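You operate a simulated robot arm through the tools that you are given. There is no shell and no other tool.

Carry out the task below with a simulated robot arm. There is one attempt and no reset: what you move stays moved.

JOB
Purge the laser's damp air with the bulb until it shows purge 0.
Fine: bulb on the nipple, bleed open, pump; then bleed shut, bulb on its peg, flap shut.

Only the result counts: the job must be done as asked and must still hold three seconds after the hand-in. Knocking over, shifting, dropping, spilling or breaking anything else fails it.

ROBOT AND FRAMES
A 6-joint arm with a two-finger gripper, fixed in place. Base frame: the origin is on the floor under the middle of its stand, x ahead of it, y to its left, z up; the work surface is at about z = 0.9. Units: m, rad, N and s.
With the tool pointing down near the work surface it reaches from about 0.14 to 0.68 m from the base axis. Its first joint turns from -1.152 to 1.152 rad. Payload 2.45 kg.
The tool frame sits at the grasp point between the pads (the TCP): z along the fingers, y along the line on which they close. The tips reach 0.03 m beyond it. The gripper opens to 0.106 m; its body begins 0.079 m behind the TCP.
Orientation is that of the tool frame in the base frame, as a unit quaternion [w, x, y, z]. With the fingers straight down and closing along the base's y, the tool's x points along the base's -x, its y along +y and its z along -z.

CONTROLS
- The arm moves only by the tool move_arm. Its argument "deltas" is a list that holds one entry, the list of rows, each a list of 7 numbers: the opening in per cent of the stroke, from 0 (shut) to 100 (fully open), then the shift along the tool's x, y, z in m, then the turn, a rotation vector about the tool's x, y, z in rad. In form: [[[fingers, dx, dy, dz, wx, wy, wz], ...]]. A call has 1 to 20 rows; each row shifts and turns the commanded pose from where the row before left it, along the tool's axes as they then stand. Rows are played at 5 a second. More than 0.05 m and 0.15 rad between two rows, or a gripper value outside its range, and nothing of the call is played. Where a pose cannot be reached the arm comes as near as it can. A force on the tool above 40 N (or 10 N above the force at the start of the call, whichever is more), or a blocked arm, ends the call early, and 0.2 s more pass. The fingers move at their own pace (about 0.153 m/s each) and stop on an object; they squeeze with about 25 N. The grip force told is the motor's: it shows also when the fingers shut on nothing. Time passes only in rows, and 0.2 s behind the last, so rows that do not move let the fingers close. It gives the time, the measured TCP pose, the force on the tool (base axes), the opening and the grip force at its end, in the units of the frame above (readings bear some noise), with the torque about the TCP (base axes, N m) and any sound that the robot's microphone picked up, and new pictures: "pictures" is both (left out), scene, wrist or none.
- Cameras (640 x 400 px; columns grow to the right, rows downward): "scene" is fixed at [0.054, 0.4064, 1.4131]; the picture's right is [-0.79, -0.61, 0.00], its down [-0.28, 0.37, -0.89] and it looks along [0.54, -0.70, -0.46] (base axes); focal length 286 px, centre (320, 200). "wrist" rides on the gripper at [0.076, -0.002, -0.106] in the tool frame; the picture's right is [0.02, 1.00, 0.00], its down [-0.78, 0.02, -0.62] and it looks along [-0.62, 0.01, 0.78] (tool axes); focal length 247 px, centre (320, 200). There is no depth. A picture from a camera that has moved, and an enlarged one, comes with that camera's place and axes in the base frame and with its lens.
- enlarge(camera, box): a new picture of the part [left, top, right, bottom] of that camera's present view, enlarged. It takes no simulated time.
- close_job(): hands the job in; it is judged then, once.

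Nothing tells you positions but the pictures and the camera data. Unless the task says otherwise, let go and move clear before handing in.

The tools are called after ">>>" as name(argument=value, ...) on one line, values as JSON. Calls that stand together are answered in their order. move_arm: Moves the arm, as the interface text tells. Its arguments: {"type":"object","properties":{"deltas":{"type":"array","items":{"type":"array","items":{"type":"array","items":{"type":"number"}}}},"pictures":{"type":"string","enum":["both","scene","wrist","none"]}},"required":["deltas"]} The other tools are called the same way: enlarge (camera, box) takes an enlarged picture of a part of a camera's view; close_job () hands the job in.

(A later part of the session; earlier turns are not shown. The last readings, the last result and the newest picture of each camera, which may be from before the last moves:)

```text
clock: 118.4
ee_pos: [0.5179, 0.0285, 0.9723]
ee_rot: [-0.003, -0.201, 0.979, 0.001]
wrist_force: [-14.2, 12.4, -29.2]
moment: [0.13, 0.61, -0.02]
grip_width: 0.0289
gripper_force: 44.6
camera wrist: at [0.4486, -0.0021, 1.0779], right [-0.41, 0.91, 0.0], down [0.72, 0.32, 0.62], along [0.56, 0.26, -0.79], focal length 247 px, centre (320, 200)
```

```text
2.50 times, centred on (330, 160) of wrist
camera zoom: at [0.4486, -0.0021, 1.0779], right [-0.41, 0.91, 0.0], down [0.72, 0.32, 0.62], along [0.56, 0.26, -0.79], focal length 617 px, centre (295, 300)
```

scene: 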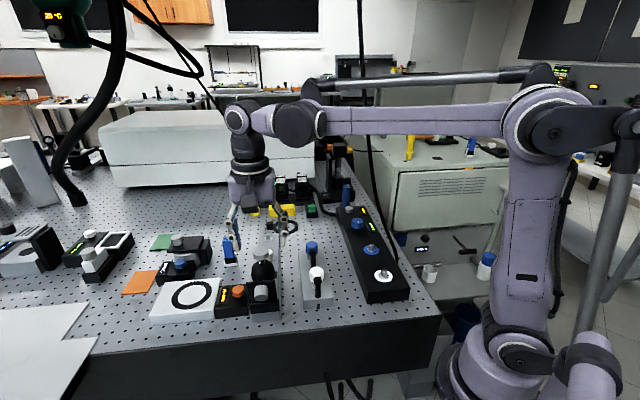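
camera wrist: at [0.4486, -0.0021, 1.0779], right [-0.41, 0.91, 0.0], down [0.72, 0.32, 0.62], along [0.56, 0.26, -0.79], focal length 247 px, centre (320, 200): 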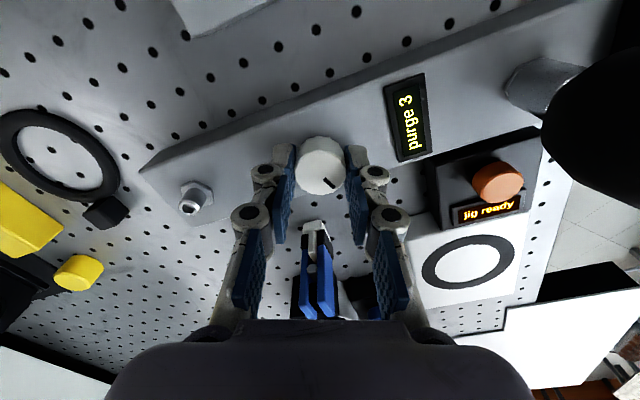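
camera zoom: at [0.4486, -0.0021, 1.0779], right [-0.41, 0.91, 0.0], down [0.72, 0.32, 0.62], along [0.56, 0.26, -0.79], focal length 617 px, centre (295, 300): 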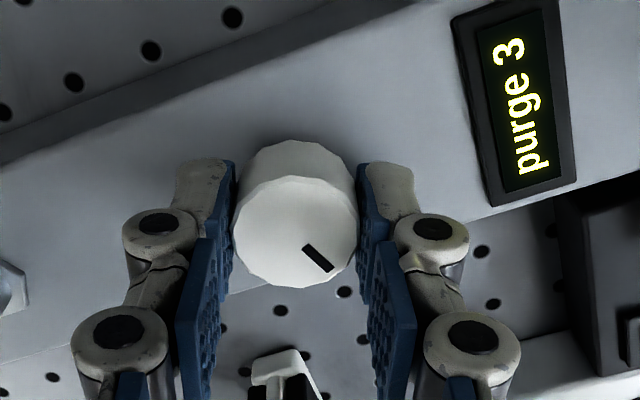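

>>> move_arm(deltas=[[[0, 0.0006, 0.0012, 0.001, 0, 0, 0], [0, 0, 0, 0, 0, 0, -0.1], [0, 0, 0, 0, 0, 0, -0.1], [0, 0, 0, 0, 0, 0, -0.1], [0, 0, 0, 0, 0, 0, -0.1], [0, 0, 0, 0, 0, 0, 0]]], pictures="wrist")

>>> enlarge(camera="wrist", box=[240, 80, 420, 240])

```text
clock: 119.8
ee_pos: [0.5168, 0.0296, 0.9721]
ee_rot: [-0.002, -0.391, 0.92, 0.0]
wrist_force: [-9.2, 8.0, -10.4]
moment: [-0.41, 0.6, -0.02]
grip_width: 0.0282
gripper_force: 45.4
camera wrist: at [0.4657, -0.026, 1.0778], right [-0.74, 0.68, 0.0], down [0.53, 0.58, 0.62], along [0.42, 0.46, -0.79], focal length 247 px, centre (320, 200)
```

wrist: 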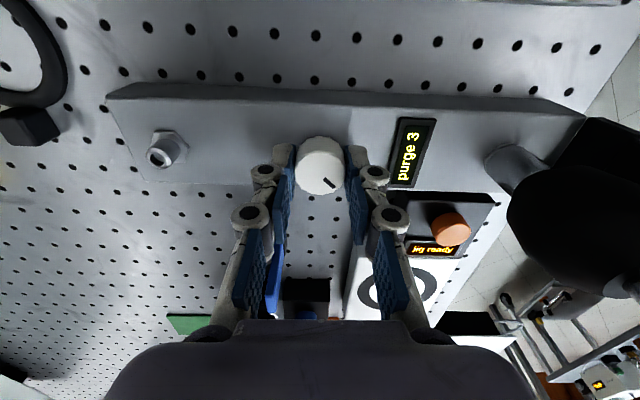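

```text
2.50 times, centred on (330, 160) of wrist
camera zoom: at [0.4657, -0.026, 1.0778], right [-0.74, 0.68, 0.0], down [0.53, 0.58, 0.62], along [0.42, 0.46, -0.79], focal length 617 px, centre (295, 300)
```

zoom: 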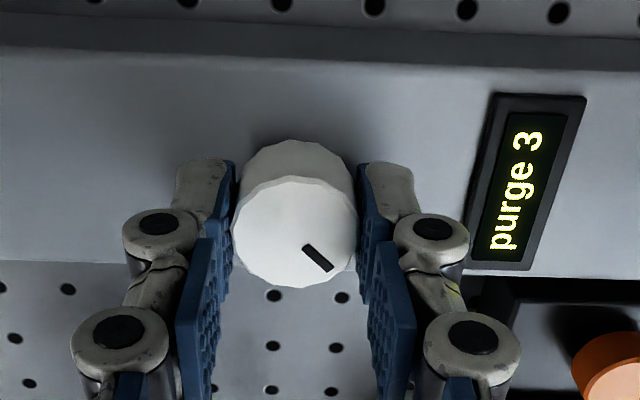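

The knob is at mid-travel, about 45°. I'll release, go over the cap with the fingers closed, and give one test stroke with the display in view.

>>> move_arm(deltas=[[[70, 0, 0, 0, 0, 0, 0], [70, 0, 0, 0, 0, 0, 0], [70, 0, 0, -0.04, 0, 0, 0], [70, 0, 0, -0.04, 0, 0, 0], [70, 0, 0, -0.045, 0, 0, 0], [0, 0, 0, -0.035, 0, 0, 0], [0, 0, 0.03, 0, 0, 0, 0], [0, 0, 0.03, 0, 0, 0, 0], [0, 0, 0.03, 0, 0, 0, 0], [0, -0.002, 0.032, 0, 0, 0, 0], [0, 0, 0, 0.03, 0, 0, 0], [0, 0, 0, 0, 0, 0, 0]]], pictures="both")

>>> enlarge(camera="wrist", box=[200, 60, 380, 220])

>>> enlarge(camera="scene", box=[240, 205, 290, 285])

```text
clock: 122.4
ee_pos: [0.4323, 0.1149, 1.1026]
ee_rot: [-0.001, -0.391, 0.92, 0.0]
wrist_force: [0.3, 0.3, 0.2]
moment: [0.02, -0.01, 0.01]
grip_width: 0.0001
gripper_force: 24.9
camera wrist: at [0.3805, 0.0601, 1.2068], right [-0.73, 0.68, 0.0], down [0.53, 0.58, 0.62], along [0.42, 0.46, -0.78], focal length 247 px, centre (320, 200)
```

scene: 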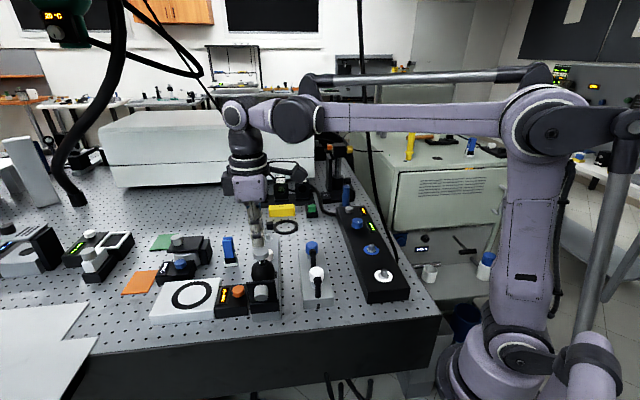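
wrist: 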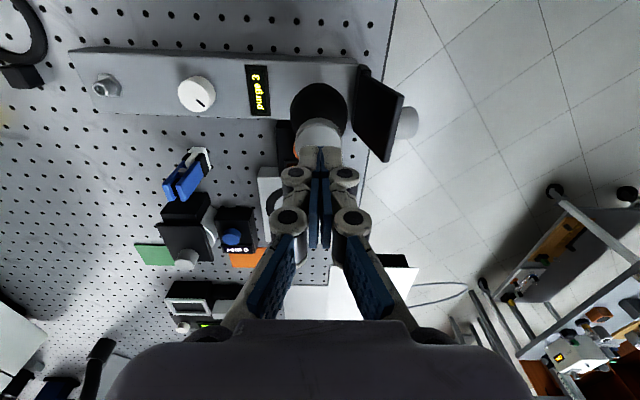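

```text
2.50 times, centred on (290, 140) of wrist
camera zoom: at [0.3805, 0.0601, 1.2068], right [-0.73, 0.68, 0.0], down [0.53, 0.58, 0.62], along [0.42, 0.46, -0.78], focal length 617 px, centre (395, 350)
```

zoom: 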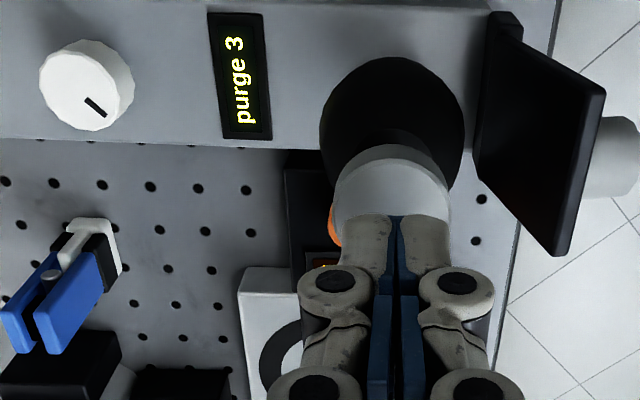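

```text
5.00 times, centred on (265, 245) of scene
camera zoom: at [0.054, 0.4064, 1.4131], right [-0.79, -0.61, 0.0], down [-0.28, 0.37, -0.89], along [0.54, -0.7, -0.46], focal length 1431 px, centre (595, -25)
```

zoom: 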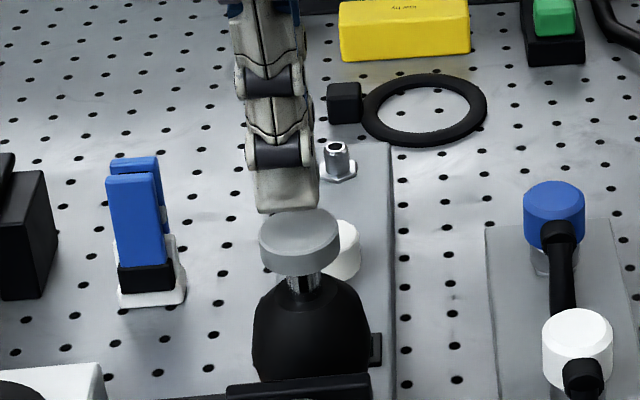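

Lined up over the cap, with the pointer visible at mid-travel. One full stroke now.

>>> move_arm(deltas=[[[0, 0, 0, 0.013, 0, 0, 0], [0, 0, 0, 0.01, 0, 0, 0], [0, 0, 0, 0.01, 0, 0, 0], [0, 0, 0, 0.002, 0, 0, 0], [0, 0, 0, 0, 0, 0, 0]]], pictures="none")

>>> move_arm(deltas=[[[0, 0, 0, -0.015, 0, 0, 0], [0, 0, 0, -0.02, 0, 0, 0], [0, 0, 0, 0, 0, 0, 0]]], pictures="wrist")

>>> enlarge(camera="wrist", box=[200, 60, 380, 220])

```text
clock: 123.6
ee_pos: [0.4315, 0.1153, 1.0676]
ee_rot: [0.0, -0.391, 0.92, -0.001]
wrist_force: [3.4, -1.1, 21.7]
moment: [-0.03, -0.11, 0.02]
grip_width: 0.0062
gripper_force: 24.8
```

```text
clock: 124.4
ee_pos: [0.4306, 0.1146, 1.102]
ee_rot: [-0.001, -0.391, 0.92, 0.001]
wrist_force: [-0.5, 0.4, 0.0]
moment: [0.0, 0.0, 0.0]
grip_width: 0.0001
gripper_force: 24.6
camera wrist: at [0.3793, 0.0599, 1.2078], right [-0.73, 0.68, 0.0], down [0.53, 0.58, 0.62], along [0.42, 0.46, -0.78], focal length 247 px, centre (320, 200)
```

wrist: 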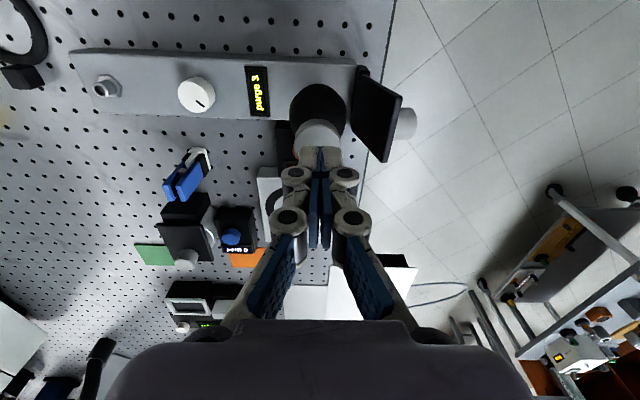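

```text
2.50 times, centred on (290, 140) of wrist
camera zoom: at [0.3793, 0.0599, 1.2078], right [-0.73, 0.68, 0.0], down [0.53, 0.58, 0.62], along [0.42, 0.46, -0.78], focal length 617 px, centre (395, 350)
```

zoom: 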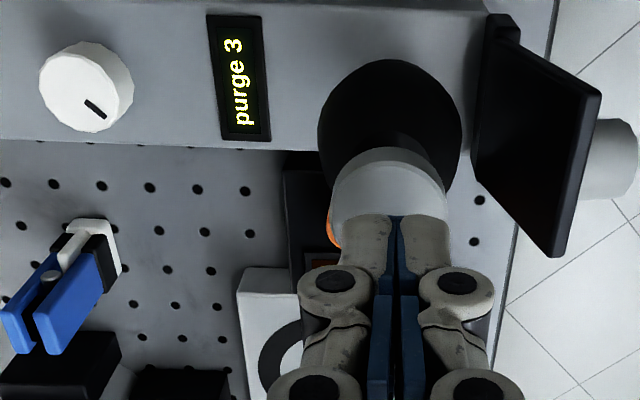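

Still 3 at mid-travel. The one bleed position not yet tried with the bulb on is the original one, pointer to the nipple. I'll return the knob there and test a stroke.

>>> move_arm(deltas=[[[0, 0, 0, -0.03, 0, 0, 0], [0, 0, -0.03, 0, 0, 0, 0], [0, 0, -0.03, 0, 0, 0, 0], [0, 0, -0.03, 0, 0, 0, 0], [70, 0.002, -0.032, 0, 0, 0, 0], [70, 0, 0, 0.04, 0, 0, 0], [70, 0, 0, 0, 0, 0, 0]]], pictures="wrist")

>>> enlarge(camera="wrist", box=[260, 60, 380, 180])

```text
clock: 126.0
ee_pos: [0.5178, 0.0288, 1.0937]
ee_rot: [-0.001, -0.392, 0.92, 0.0]
wrist_force: [-0.3, -0.1, 0.3]
moment: [0.01, 0.0, -0.04]
grip_width: 0.0744
gripper_force: 0.1
camera wrist: at [0.4657, -0.0266, 1.1982], right [-0.73, 0.68, 0.0], down [0.53, 0.58, 0.62], along [0.42, 0.46, -0.78], focal length 247 px, centre (320, 200)
```

wrist: 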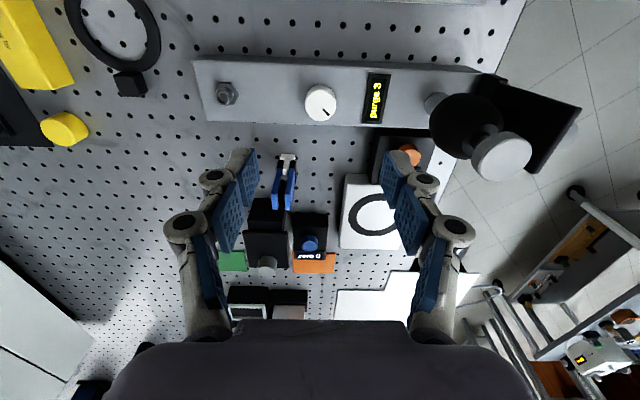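

```text
3.33 times, centred on (320, 120) of wrist
camera zoom: at [0.4657, -0.0266, 1.1982], right [-0.73, 0.68, 0.0], down [0.53, 0.58, 0.62], along [0.42, 0.46, -0.78], focal length 823 px, centre (320, 467)
```

zoom: 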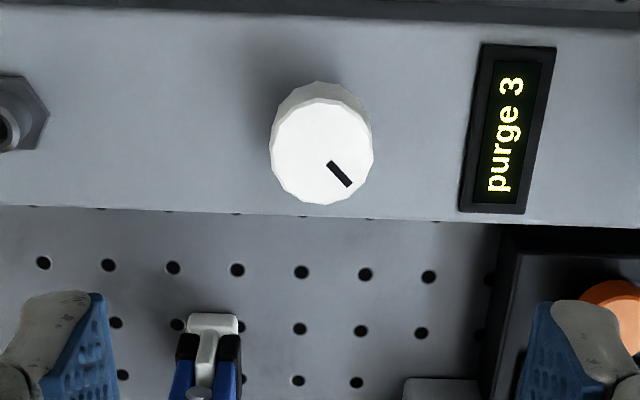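

This angle gives a side view of the bulb on the nipple, so I'll inspect it.

>>> enlarge(camera="wrist", box=[410, 70, 500, 150])

>>> enlarge(camera="wrist", box=[415, 80, 455, 120])

```text
5.00 times, centred on (455, 110) of wrist
camera zoom: at [0.4657, -0.0266, 1.1982], right [-0.73, 0.68, 0.0], down [0.53, 0.58, 0.62], along [0.42, 0.46, -0.78], focal length 1235 px, centre (-355, 650)
```

zoom: 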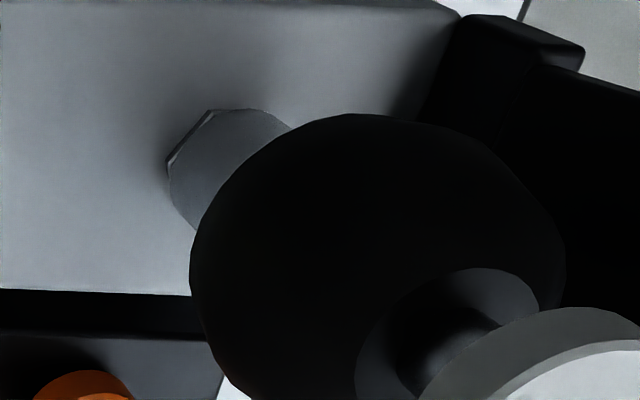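

```text
10.00 times, centred on (435, 100) of wrist
camera zoom: at [0.4657, -0.0266, 1.1982], right [-0.73, 0.68, 0.0], down [0.53, 0.58, 0.62], along [0.42, 0.46, -0.78], focal length 2470 px, centre (-830, 1200)
```

zoom: 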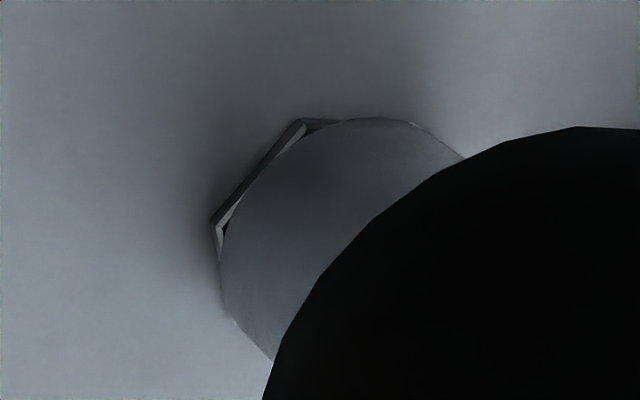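

The bulb sits fully on the nipple. I'll lower onto the knob and turn it counter-clockwise to the original stop.

>>> move_arm(deltas=[[[70, 0, 0, 0.04, 0, 0, 0], [70, 0, 0, 0.04, 0, 0, 0], [70, 0, 0, 0.041, 0, 0, 0], [70, 0, 0, 0, 0, 0, 0], [30, 0, 0, 0, 0, 0, 0], [0, 0, 0, 0, 0, 0, 0], [0, 0, 0, 0, 0, 0, 0], [0, 0, 0, 0, 0, 0, -0.1], [0, 0, 0, 0, 0, 0, -0.1], [0, 0, 0, 0, 0, 0, -0.1], [0, 0, 0, 0, 0, 0, 0]]], pictures="wrist")

>>> enlarge(camera="wrist", box=[240, 80, 420, 240])

```text
clock: 128.4
ee_pos: [0.5166, 0.0288, 0.9722]
ee_rot: [-0.001, -0.525, 0.851, 0.001]
wrist_force: [-9.2, 6.5, -20.3]
moment: [-0.35, 0.36, 0.03]
grip_width: 0.0286
gripper_force: 45.0
camera wrist: at [0.4846, -0.0387, 1.0766], right [-0.9, 0.43, 0.0], down [0.34, 0.71, 0.62], along [0.26, 0.56, -0.78], focal length 247 px, centre (320, 200)
```

wrist: 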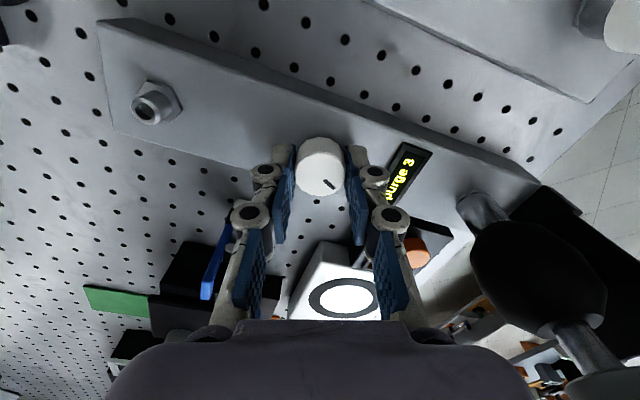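

```text
2.50 times, centred on (330, 160) of wrist
camera zoom: at [0.4846, -0.0387, 1.0766], right [-0.9, 0.43, 0.0], down [0.34, 0.71, 0.62], along [0.26, 0.56, -0.78], focal length 617 px, centre (295, 300)
```

zoom: 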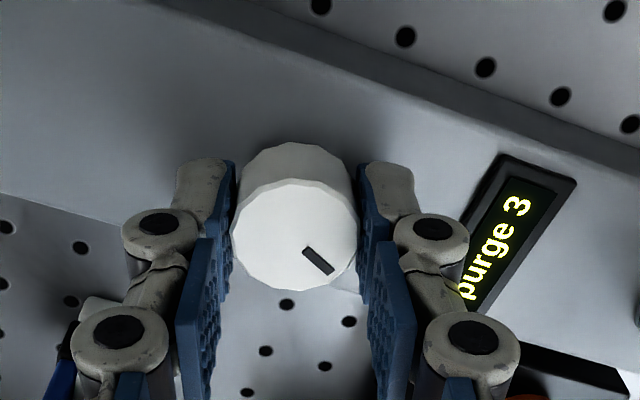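

The knob follows freely. I'll relieve the loads and finish the turn to the original stop.

>>> move_arm(deltas=[[[0, 0.0003, 0.001, 0.0008, 0, 0, 0], [0, 0, 0, 0, 0, 0, -0.1], [0, 0, 0, 0, 0, 0, -0.1], [0, 0, 0, 0, 0, 0, -0.1], [0, 0, 0, 0, 0, 0, -0.1], [0, 0, 0, 0, 0, 0, 0]]], pictures="wrist")

>>> enlarge(camera="wrist", box=[240, 80, 420, 240])

```text
clock: 129.8
ee_pos: [0.5163, 0.0294, 0.971]
ee_rot: [0.0, -0.684, 0.73, 0.001]
wrist_force: [-5.4, 7.3, 30.4]
moment: [0.21, 0.14, -0.01]
grip_width: 0.0286
gripper_force: 45.5
camera wrist: at [0.5131, -0.0461, 1.076], right [-1.0, 0.04, 0.0], down [0.04, 0.78, 0.62], along [0.03, 0.62, -0.78], focal length 247 px, centre (320, 200)
```

wrist: 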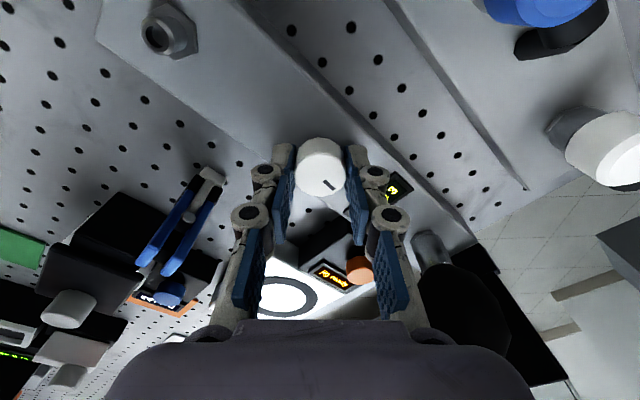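

```text
2.50 times, centred on (330, 160) of wrist
camera zoom: at [0.5131, -0.0461, 1.076], right [-1.0, 0.04, 0.0], down [0.04, 0.78, 0.62], along [0.03, 0.62, -0.78], focal length 617 px, centre (295, 300)
```

zoom: 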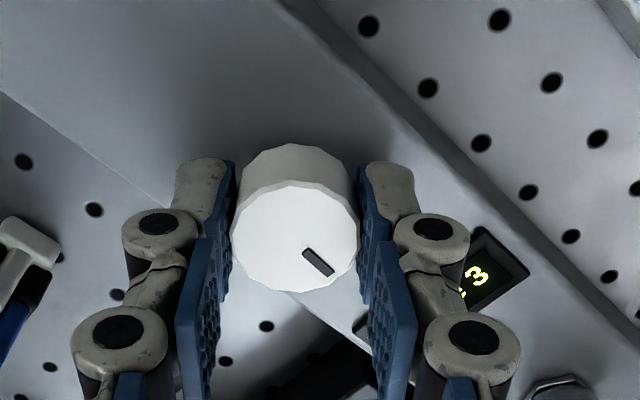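

>>> move_arm(deltas=[[[0, 0, 0.0005, -0.001, 0, 0, 0], [0, 0, 0, 0, 0, 0, -0.06], [0, 0, 0, 0, 0, 0, 0]]], pictures="none")

>>> move_arm(deltas=[[[70, 0, 0, 0, 0, 0, 0], [70, 0, 0, 0, 0, 0, 0], [70, 0, 0, -0.04, 0, 0, 0], [70, 0, 0, -0.04, 0, 0, 0], [70, 0, 0, -0.045, 0, 0, 0], [0, 0, 0, -0.035, 0, 0, 0], [0, 0, 0, 0, 0, 0, 0.13], [0, 0, 0, 0, 0, 0, 0.13], [0, 0, 0, 0, 0, 0, 0.13], [0, 0, 0, 0, 0, 0, 0.13], [0, 0, 0, 0, 0, 0, 0.13], [0, 0, 0, 0, 0, 0, 0.125], [0, 0, 0, 0, 0, 0, 0]]], pictures="wrist")

>>> enlarge(camera="wrist", box=[220, 30, 400, 190])

```text
clock: 130.6
ee_pos: [0.5161, 0.0282, 0.9712]
ee_rot: [-0.001, -0.705, 0.71, 0.0]
wrist_force: [3.7, 5.9, 10.6]
moment: [0.83, -0.26, 0.0]
grip_width: 0.0286
gripper_force: 45.7
```

```text
clock: 133.4
ee_pos: [0.5169, 0.0281, 1.1313]
ee_rot: [-0.001, -0.383, 0.924, 0.0]
wrist_force: [0.8, 0.2, 0.6]
moment: [-0.01, 0.02, 0.02]
grip_width: 0.0
gripper_force: 24.6
camera wrist: at [0.4641, -0.0252, 1.2372], right [-0.72, 0.69, 0.0], down [0.54, 0.57, 0.62], along [0.43, 0.45, -0.78], focal length 247 px, centre (320, 200)
```

wrist: 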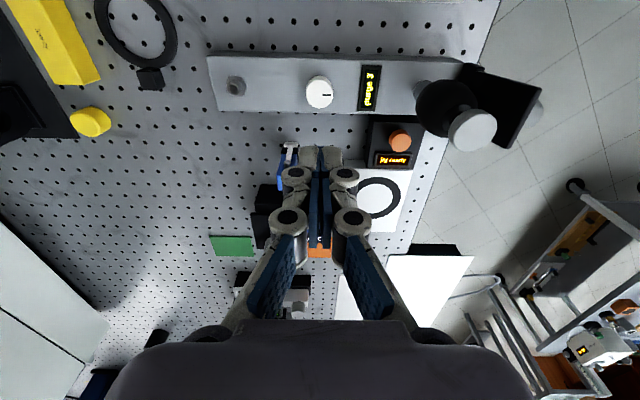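

```text
2.50 times, centred on (310, 110) of wrist
camera zoom: at [0.4641, -0.0252, 1.2372], right [-0.72, 0.69, 0.0], down [0.54, 0.57, 0.62], along [0.43, 0.45, -0.78], focal length 617 px, centre (345, 425)
```

zoom: 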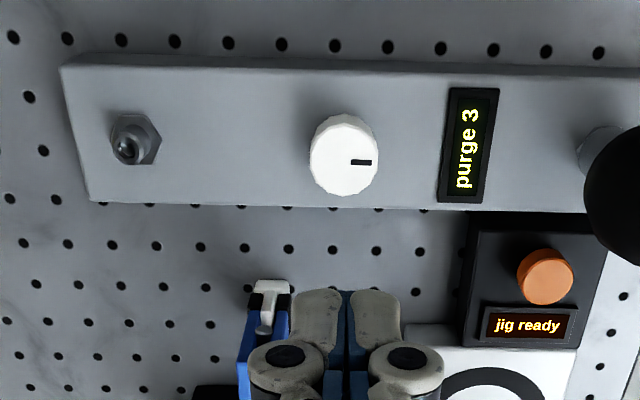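

The pointer is back toward the nipple, its original position. I'll move over the cap and give one stroke.

>>> move_arm(deltas=[[[0, 0, 0.03, 0, 0, 0, 0], [0, 0, 0.03, 0, 0, 0, 0], [0, 0, 0.03, 0, 0, 0, 0], [0, 0, 0.032, 0, 0, 0, 0], [0, 0, 0, 0.03, 0, 0, 0], [0, 0, 0, 0, 0, 0, 0]]], pictures="wrist")

>>> enlarge(camera="wrist", box=[200, 60, 380, 220])

```text
clock: 134.8
ee_pos: [0.4279, 0.1152, 1.1]
ee_rot: [-0.001, -0.384, 0.923, 0.002]
wrist_force: [-0.7, -0.2, -0.2]
moment: [0.0, 0.02, 0.01]
grip_width: 0.0
gripper_force: 24.9
camera wrist: at [0.3758, 0.0602, 1.2054], right [-0.72, 0.69, 0.0], down [0.54, 0.57, 0.62], along [0.43, 0.45, -0.78], focal length 247 px, centre (320, 200)
```

wrist: 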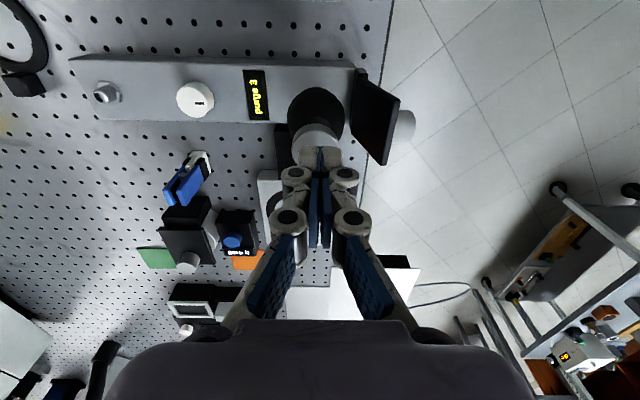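

```text
2.50 times, centred on (290, 140) of wrist
camera zoom: at [0.3758, 0.0602, 1.2054], right [-0.72, 0.69, 0.0], down [0.54, 0.57, 0.62], along [0.43, 0.45, -0.78], focal length 617 px, centre (395, 350)
```

zoom: 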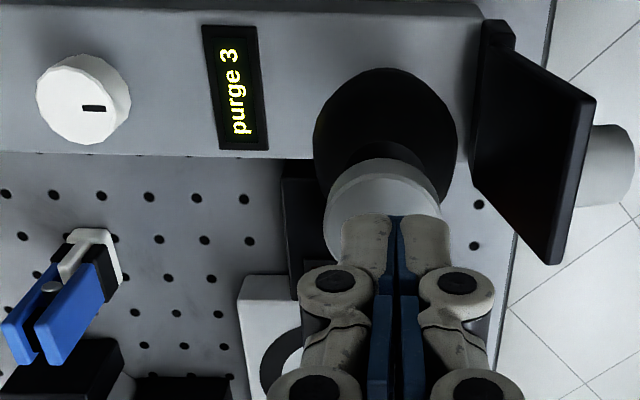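

>>> move_arm(deltas=[[[0, 0, -0.0025, 0.012, 0, 0, 0], [0, 0, 0, 0.01, 0, 0, 0], [0, 0, 0, 0.009, 0, 0, 0], [0, 0, 0, 0.0015, 0, 0, 0], [0, 0, 0, 0, 0, 0, 0]]], pictures="none")

>>> move_arm(deltas=[[[0, 0, 0, -0.015, 0, 0, 0], [0, 0, 0, -0.0175, 0, 0, 0], [0, 0, 0, 0, 0, 0, 0]]], pictures="wrist")

>>> enlarge(camera="wrist", box=[200, 60, 380, 220])

```text
clock: 136.0
ee_pos: [0.4316, 0.1127, 1.0686]
ee_rot: [-0.001, -0.384, 0.923, 0.0]
wrist_force: [-3.0, -1.8, 6.9]
moment: [-0.01, 0.04, 0.0]
grip_width: 0.0059
gripper_force: 25.3
```

```text
clock: 136.8
ee_pos: [0.4305, 0.1133, 1.1018]
ee_rot: [-0.002, -0.385, 0.923, 0.0]
wrist_force: [0.8, 0.1, -0.8]
moment: [0.02, 0.01, -0.02]
grip_width: 0.0001
gripper_force: 24.9
camera wrist: at [0.379, 0.0581, 1.2067], right [-0.72, 0.69, 0.0], down [0.54, 0.57, 0.62], along [0.43, 0.45, -0.78], focal length 247 px, centre (320, 200)
```

wrist: 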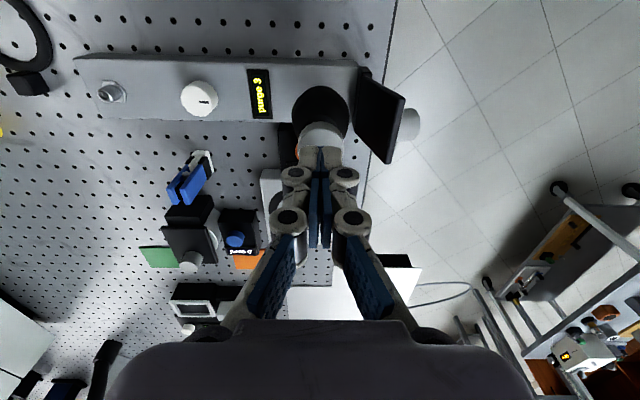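

```text
2.50 times, centred on (290, 140) of wrist
camera zoom: at [0.379, 0.0581, 1.2067], right [-0.72, 0.69, 0.0], down [0.54, 0.57, 0.62], along [0.43, 0.45, -0.78], focal length 617 px, centre (395, 350)
```

zoom: 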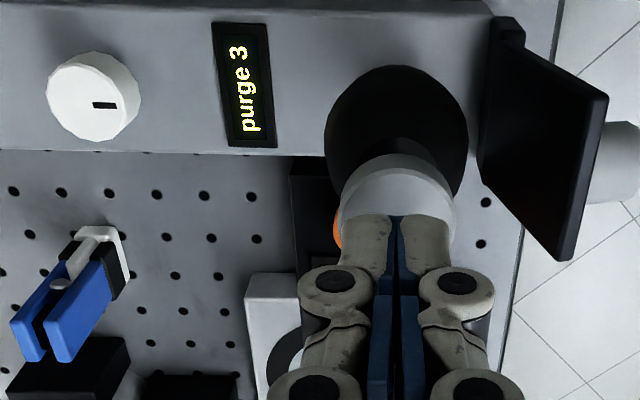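

Still 3, though that stroke only reached 7 N and may have been a hair short of the bottom. I'll repeat it firmly at this bleed position.

>>> move_arm(deltas=[[[0, 0, 0, 0.013, 0, 0, 0], [0, 0, 0, 0.01, 0, 0, 0], [0, 0, 0, 0.0095, 0, 0, 0], [0, 0, 0, 0.0025, 0, 0, 0], [0, 0, 0, 0, 0, 0, 0], [0, 0, 0, 0, 0, 0, 0], [0, 0, 0, 0, 0, 0, 0], [0, 0, 0, 0, 0, 0, 0]]], pictures="wrist")

>>> enlarge(camera="wrist", box=[200, 40, 380, 200])

>>> enlarge(camera="scene", box=[240, 205, 290, 285])

```text
clock: 138.6
ee_pos: [0.4323, 0.1129, 1.0657]
ee_rot: [-0.002, -0.384, 0.923, 0.0]
wrist_force: [1.2, 1.2, 24.3]
moment: [0.09, -0.08, 0.02]
grip_width: 0.006
gripper_force: 25.0
camera wrist: at [0.3792, 0.0584, 1.1723], right [-0.72, 0.69, 0.0], down [0.54, 0.57, 0.62], along [0.43, 0.45, -0.78], focal length 247 px, centre (320, 200)
```

wrist: 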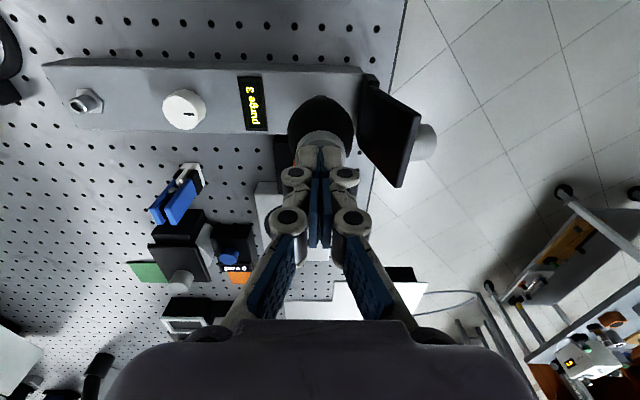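

```text
2.50 times, centred on (290, 120) of wrist
camera zoom: at [0.3792, 0.0584, 1.1723], right [-0.72, 0.69, 0.0], down [0.54, 0.57, 0.62], along [0.43, 0.45, -0.78], focal length 617 px, centre (395, 400)
```

zoom: 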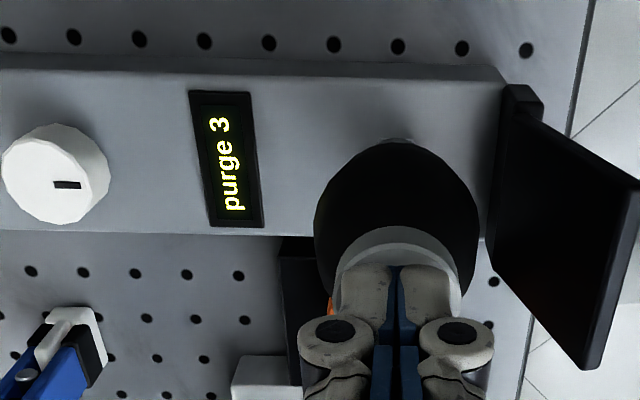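

```text
5.00 times, centred on (265, 245) of scene
camera zoom: at [0.0538, 0.4064, 1.4131], right [-0.79, -0.61, 0.0], down [-0.28, 0.37, -0.89], along [0.54, -0.7, -0.46], focal length 1431 px, centre (595, -25)
```

zoom: 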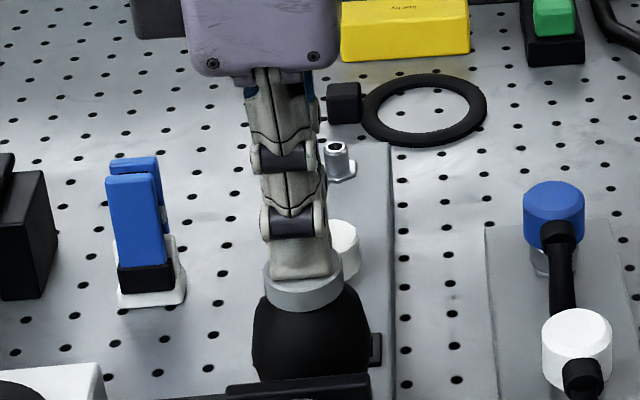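

>>> move_arm(deltas=[[[0, 0, 0, -0.015, 0, 0, 0], [0, 0, 0, -0.02, 0, 0, 0], [0, 0, 0, 0, 0, 0, 0], [0, 0, 0, 0, 0, 0, 0], [0, 0, 0, 0, 0, 0, 0]]], pictures="wrist")

>>> enlarge(camera="wrist", box=[200, 40, 380, 200])

```text
clock: 139.8
ee_pos: [0.4316, 0.1127, 1.1009]
ee_rot: [0.0, -0.384, 0.923, 0.0]
wrist_force: [1.2, 0.9, 0.4]
moment: [0.01, 0.01, 0.0]
grip_width: 0.0002
gripper_force: 25.5
camera wrist: at [0.3793, 0.0589, 1.2067], right [-0.72, 0.69, 0.0], down [0.54, 0.57, 0.62], along [0.43, 0.45, -0.78], focal length 247 px, centre (320, 200)
```

wrist: 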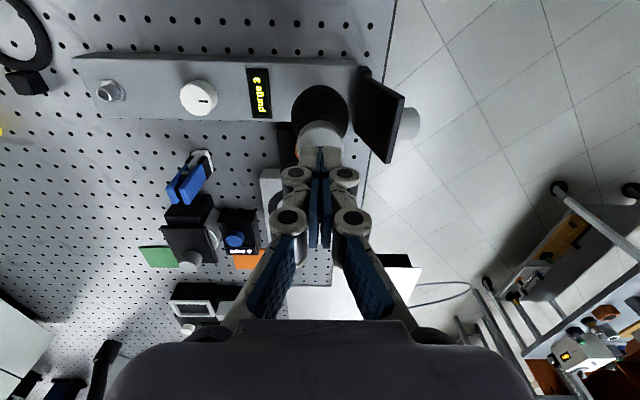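

```text
2.50 times, centred on (290, 120) of wrist
camera zoom: at [0.3793, 0.0589, 1.2067], right [-0.72, 0.69, 0.0], down [0.54, 0.57, 0.62], along [0.43, 0.45, -0.78], focal length 617 px, centre (395, 400)
```

zoom: 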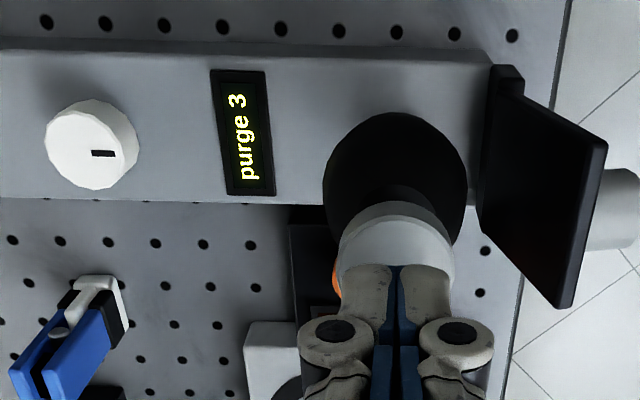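

Still 3 with every bleed setting, so I doubt the seating. I'll take a low-angle close look at the sleeve on the nipple from the +e1 side, over the knob, by turning and tilting the gripper.

>>> move_arm(deltas=[[[0, 0, 0, -0.04, 0, 0, 0], [0, 0, -0.04, -0.02, 0, 0, 0], [0, 0, -0.04, 0, 0, 0, 0], [0, 0, -0.05, 0, 0, 0, 0], [60, 0, 0, 0, 0, 0, -0.14], [60, 0, 0, 0, 0, 0, -0.14], [60, 0, 0, 0, 0, 0, -0.14], [60, 0, 0, 0, 0, 0, -0.14], [60, 0, 0, 0, 0, 0, -0.14], [60, 0, 0, 0, 0, 0, -0.14], [60, 0, 0, 0, 0, 0, -0.14], [60, 0, 0, 0, 0, 0, -0.14], [60, 0, 0, 0, 0, 0, -0.14], [60, 0, 0, 0, 0, 0, -0.14], [60, 0, 0, 0, 0, 0, -0.14], [60, 0, 0, 0, 0, 0, 0]]], pictures="both")

```text
clock: 143.2
ee_pos: [0.5236, 0.0219, 1.1607]
ee_rot: [0.001, 0.919, -0.395, -0.001]
wrist_force: [-0.1, -0.1, 0.4]
moment: [-0.03, -0.03, -0.01]
grip_width: 0.0637
gripper_force: 0.0
camera wrist: at [0.5779, -0.0315, 1.2663], right [-0.71, -0.7, 0.0], down [-0.55, 0.56, 0.62], along [-0.44, 0.44, -0.78], focal length 247 px, centre (320, 200)
```

scene: 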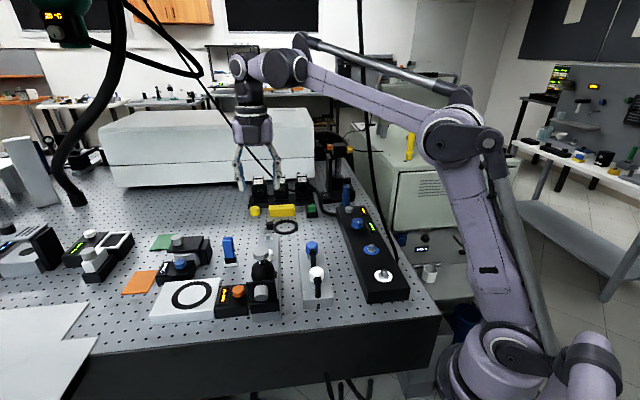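
wrist: 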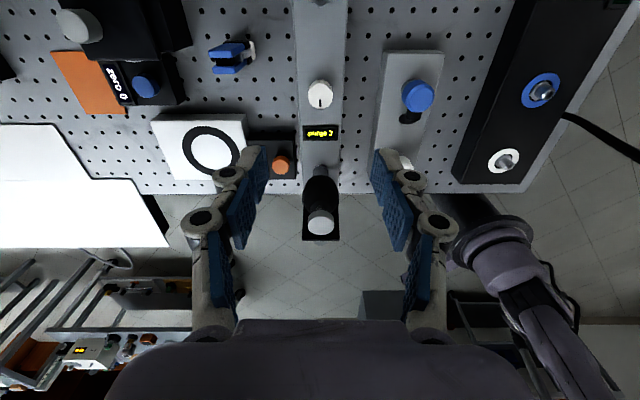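

>>> enlarge(camera="wrist", box=[280, 80, 360, 250])

>>> enlarge(camera="wrist", box=[295, 120, 345, 185])

```text
2.35 times, centred on (320, 165) of wrist
camera zoom: at [0.5779, -0.0315, 1.2663], right [-0.71, -0.7, 0.0], down [-0.55, 0.56, 0.62], along [-0.44, 0.44, -0.78], focal length 581 px, centre (320, 282)
```

zoom: 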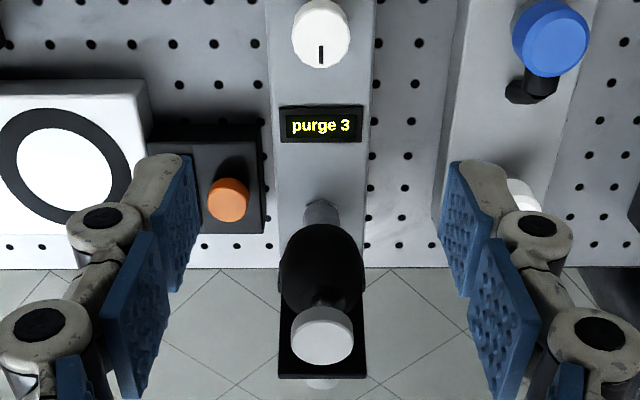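

```text
6.15 times, centred on (320, 152) of wrist
camera zoom: at [0.5779, -0.0315, 1.2663], right [-0.71, -0.7, 0.0], down [-0.55, 0.56, 0.62], along [-0.44, 0.44, -0.78], focal length 1520 px, centre (320, 492)
```

zoom: 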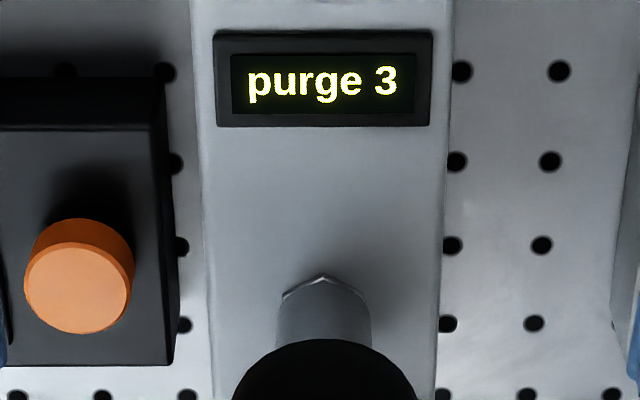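

The display reads purge 3 clearly from here. I'll lower and tilt for a grazing view of the sleeve base.

>>> move_arm(deltas=[[[100, 0, 0, 0.04, 0, 0, 0], [100, 0, 0, 0.04, 0, 0, 0], [100, 0, 0, 0.04, 0, 0, 0], [100, 0, 0, 0, 0, -0.13, 0], [100, 0, 0, 0, 0, -0.13, 0], [100, 0, 0, 0, 0, -0.13, 0], [100, 0, 0, 0, 0, 0, 0]]], pictures="both")

>>> enlarge(camera="wrist", box=[260, 120, 380, 260])

```text
clock: 144.8
ee_pos: [0.524, 0.0218, 1.041]
ee_rot: [-0.076, 0.901, -0.388, -0.179]
wrist_force: [-0.1, -0.2, 0.4]
moment: [0.0, 0.01, 0.02]
grip_width: 0.1061
gripper_force: 0.0
camera wrist: at [0.601, -0.0565, 1.1084], right [-0.71, -0.7, -0.01], down [-0.34, 0.34, 0.87], along [-0.61, 0.62, -0.49], focal length 247 px, centre (320, 200)
```

scene: 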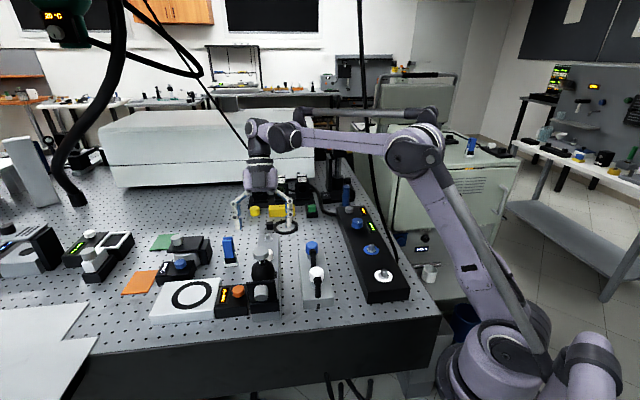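
wrist: 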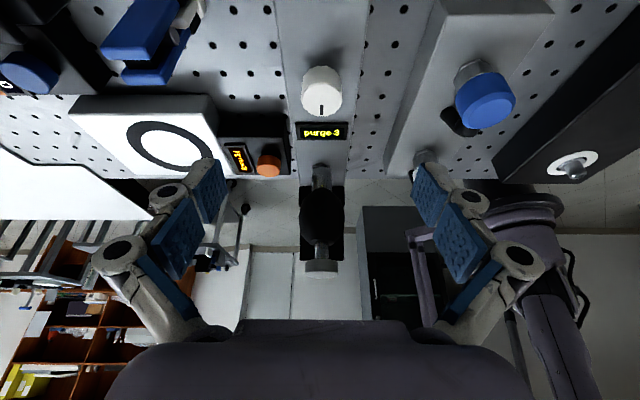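

```text
2.86 times, centred on (320, 190) of wrist
camera zoom: at [0.601, -0.0565, 1.1084], right [-0.71, -0.7, -0.01], down [-0.34, 0.34, 0.87], along [-0.61, 0.62, -0.49], focal length 706 px, centre (320, 229)
```

zoom: 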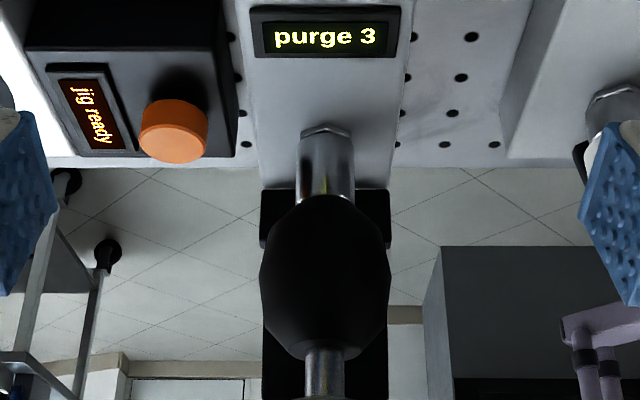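

>>> enlarge(camera="wrist", box=[305, 155, 340, 200])

>>> enlarge(camera="wrist", box=[280, 150, 360, 290])

>>> enlarge(camera="wrist", box=[295, 55, 350, 115])

```text
8.89 times, centred on (322, 178) of wrist
camera zoom: at [0.601, -0.0565, 1.1084], right [-0.71, -0.7, -0.01], down [-0.34, 0.34, 0.87], along [-0.61, 0.62, -0.49], focal length 2195 px, centre (298, 400)
```

zoom: 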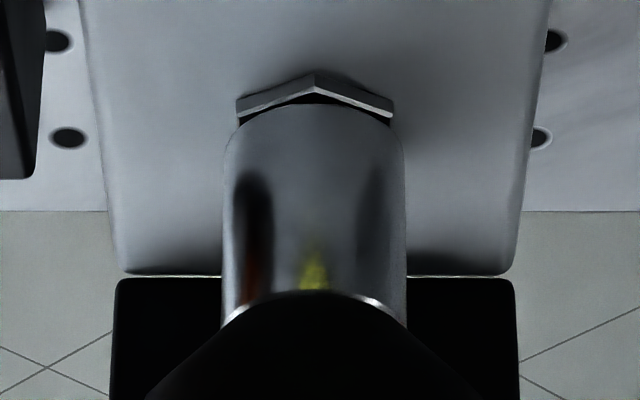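

```text
2.86 times, centred on (320, 220) of wrist
camera zoom: at [0.601, -0.0565, 1.1084], right [-0.71, -0.7, -0.01], down [-0.34, 0.34, 0.87], along [-0.61, 0.62, -0.49], focal length 706 px, centre (320, 143)
```

zoom: 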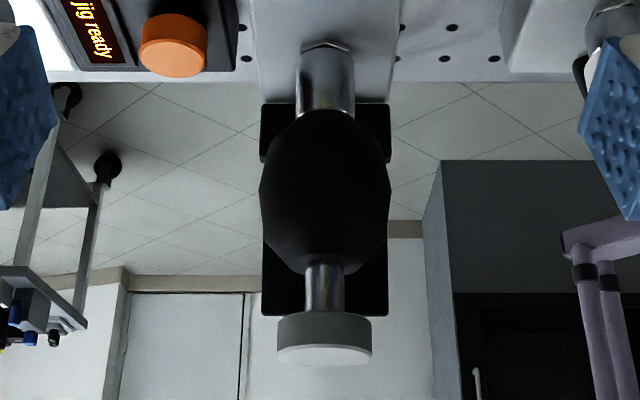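

```text
6.67 times, centred on (322, 85) of wrist
camera zoom: at [0.601, -0.0565, 1.1084], right [-0.71, -0.7, -0.01], down [-0.34, 0.34, 0.87], along [-0.61, 0.62, -0.49], focal length 1646 px, centre (303, 967)
```

zoom: 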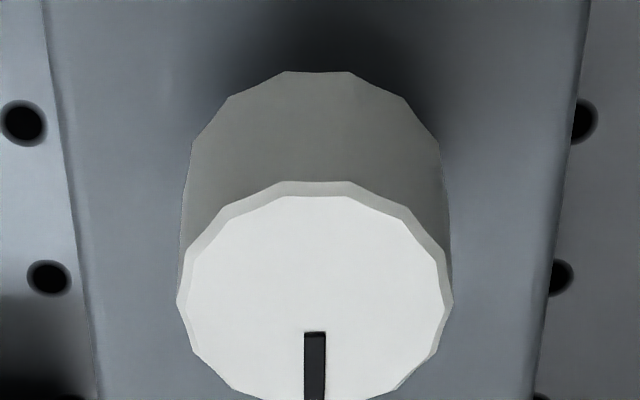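

The bulb is upright and down on the hex, so seating looks right. Before trying anything else I'll read the other labels around the unit, in case one matters.

>>> enlarge(camera="scene", box=[235, 165, 335, 235])

>>> enlarge(camera="wrist", box=[60, 80, 300, 220])

>>> enlarge(camera="scene", box=[330, 175, 420, 310])

>>> enlarge(camera="scene", box=[0, 190, 140, 290])

```text
5.71 times, centred on (285, 200) of scene
camera zoom: at [0.054, 0.4064, 1.4131], right [-0.79, -0.61, 0.0], down [-0.28, 0.37, -0.89], along [0.54, -0.7, -0.46], focal length 1635 px, centre (520, 200)
```

zoom: 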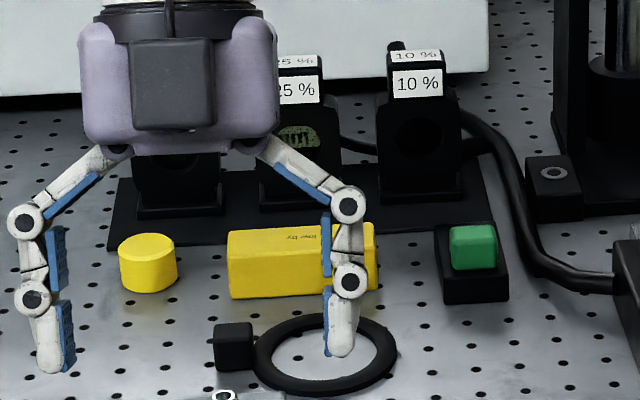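

```text
2.67 times, centred on (180, 150) of wrist
camera zoom: at [0.601, -0.0565, 1.1084], right [-0.71, -0.7, -0.01], down [-0.34, 0.34, 0.87], along [-0.61, 0.62, -0.49], focal length 659 px, centre (693, 333)
```

zoom: 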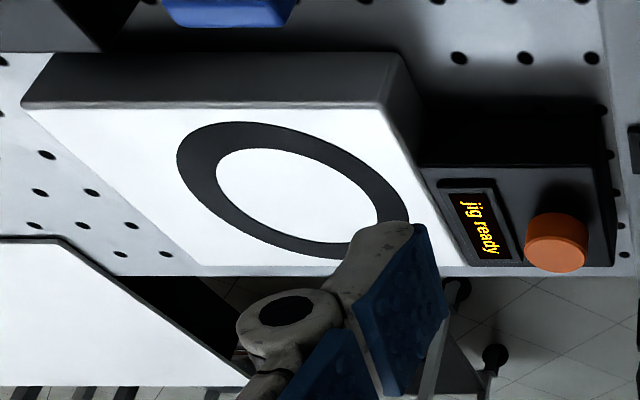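

```text
2.96 times, centred on (375, 242) of scene
camera zoom: at [0.054, 0.4064, 1.4131], right [-0.79, -0.61, 0.0], down [-0.28, 0.37, -0.89], along [0.54, -0.7, -0.46], focal length 848 px, centre (157, 74)
```

zoom: 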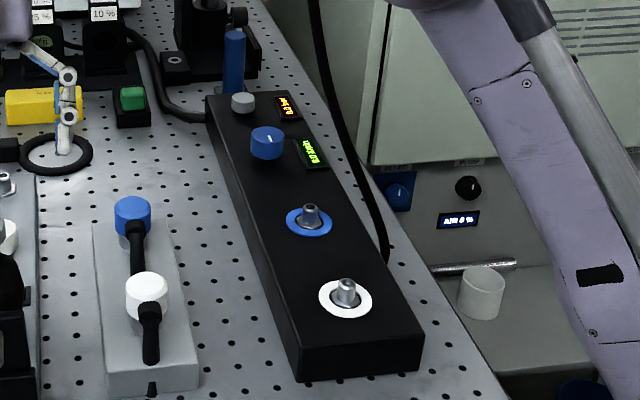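

```text
4.00 times, centred on (70, 240) of scene
camera zoom: at [0.054, 0.4064, 1.4131], right [-0.79, -0.61, 0.0], down [-0.28, 0.37, -0.89], along [0.54, -0.7, -0.46], focal length 1144 px, centre (1320, 40)
```

zoom: 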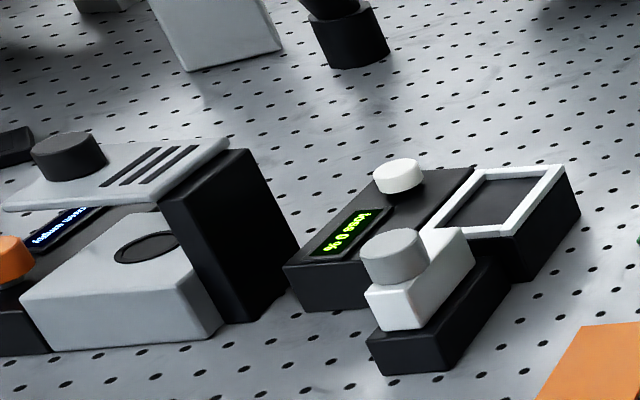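

This orientation also closes the fingers across the plate, keeps the camera off the flap and shows the display, so I'll work from here. I'll untilt, rise, and go above the bulb for a clean body-grip check.

>>> move_arm(deltas=[[[70, 0, 0, 0, 0, 0.13, 0], [70, 0, 0, 0, 0, 0.13, 0], [70, 0, 0, 0, 0, 0.13, 0], [70, 0, 0, -0.045, 0, 0, -0.03], [70, 0, 0, -0.045, 0, 0, 0], [70, -0.033, 0.0001, 0, 0, 0, 0], [70, -0.033, 0.0001, 0, 0, 0, 0], [70, -0.033, 0.0001, 0, 0, 0, 0], [70, -0.0323, 0.0002, 0, 0, 0, 0], [70, 0, 0, 0, 0, 0, 0]]], pictures="wrist")

>>> enlarge(camera="wrist", box=[240, 60, 400, 200])

```text
clock: 147.0
ee_pos: [0.4301, 0.1131, 1.1313]
ee_rot: [0.0, 0.924, -0.382, 0.0]
wrist_force: [0.5, 0.4, 0.0]
moment: [0.01, -0.04, -0.02]
grip_width: 0.0743
gripper_force: 0.0
camera wrist: at [0.4854, 0.0624, 1.2361], right [-0.69, -0.72, 0.0], down [-0.57, 0.54, 0.62], along [-0.45, 0.43, -0.78], focal length 247 px, centre (320, 200)
```

wrist: 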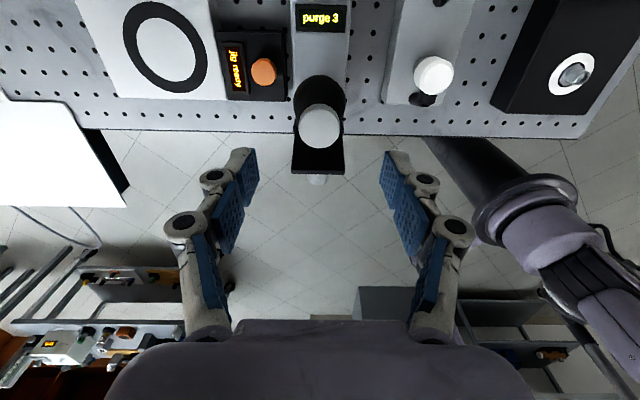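

```text
2.86 times, centred on (320, 130) of wrist
camera zoom: at [0.4854, 0.0624, 1.2361], right [-0.69, -0.72, 0.0], down [-0.57, 0.54, 0.62], along [-0.45, 0.43, -0.78], focal length 706 px, centre (320, 400)
```

zoom: 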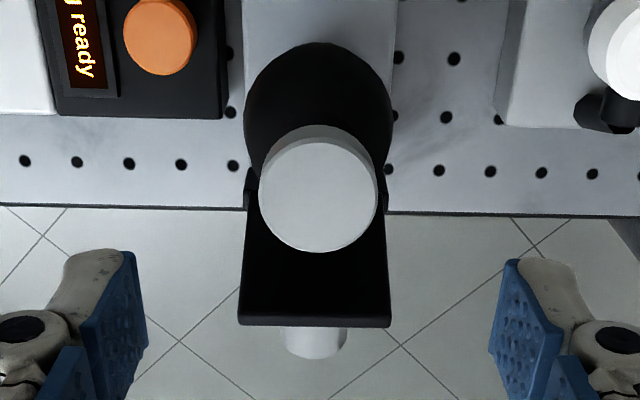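

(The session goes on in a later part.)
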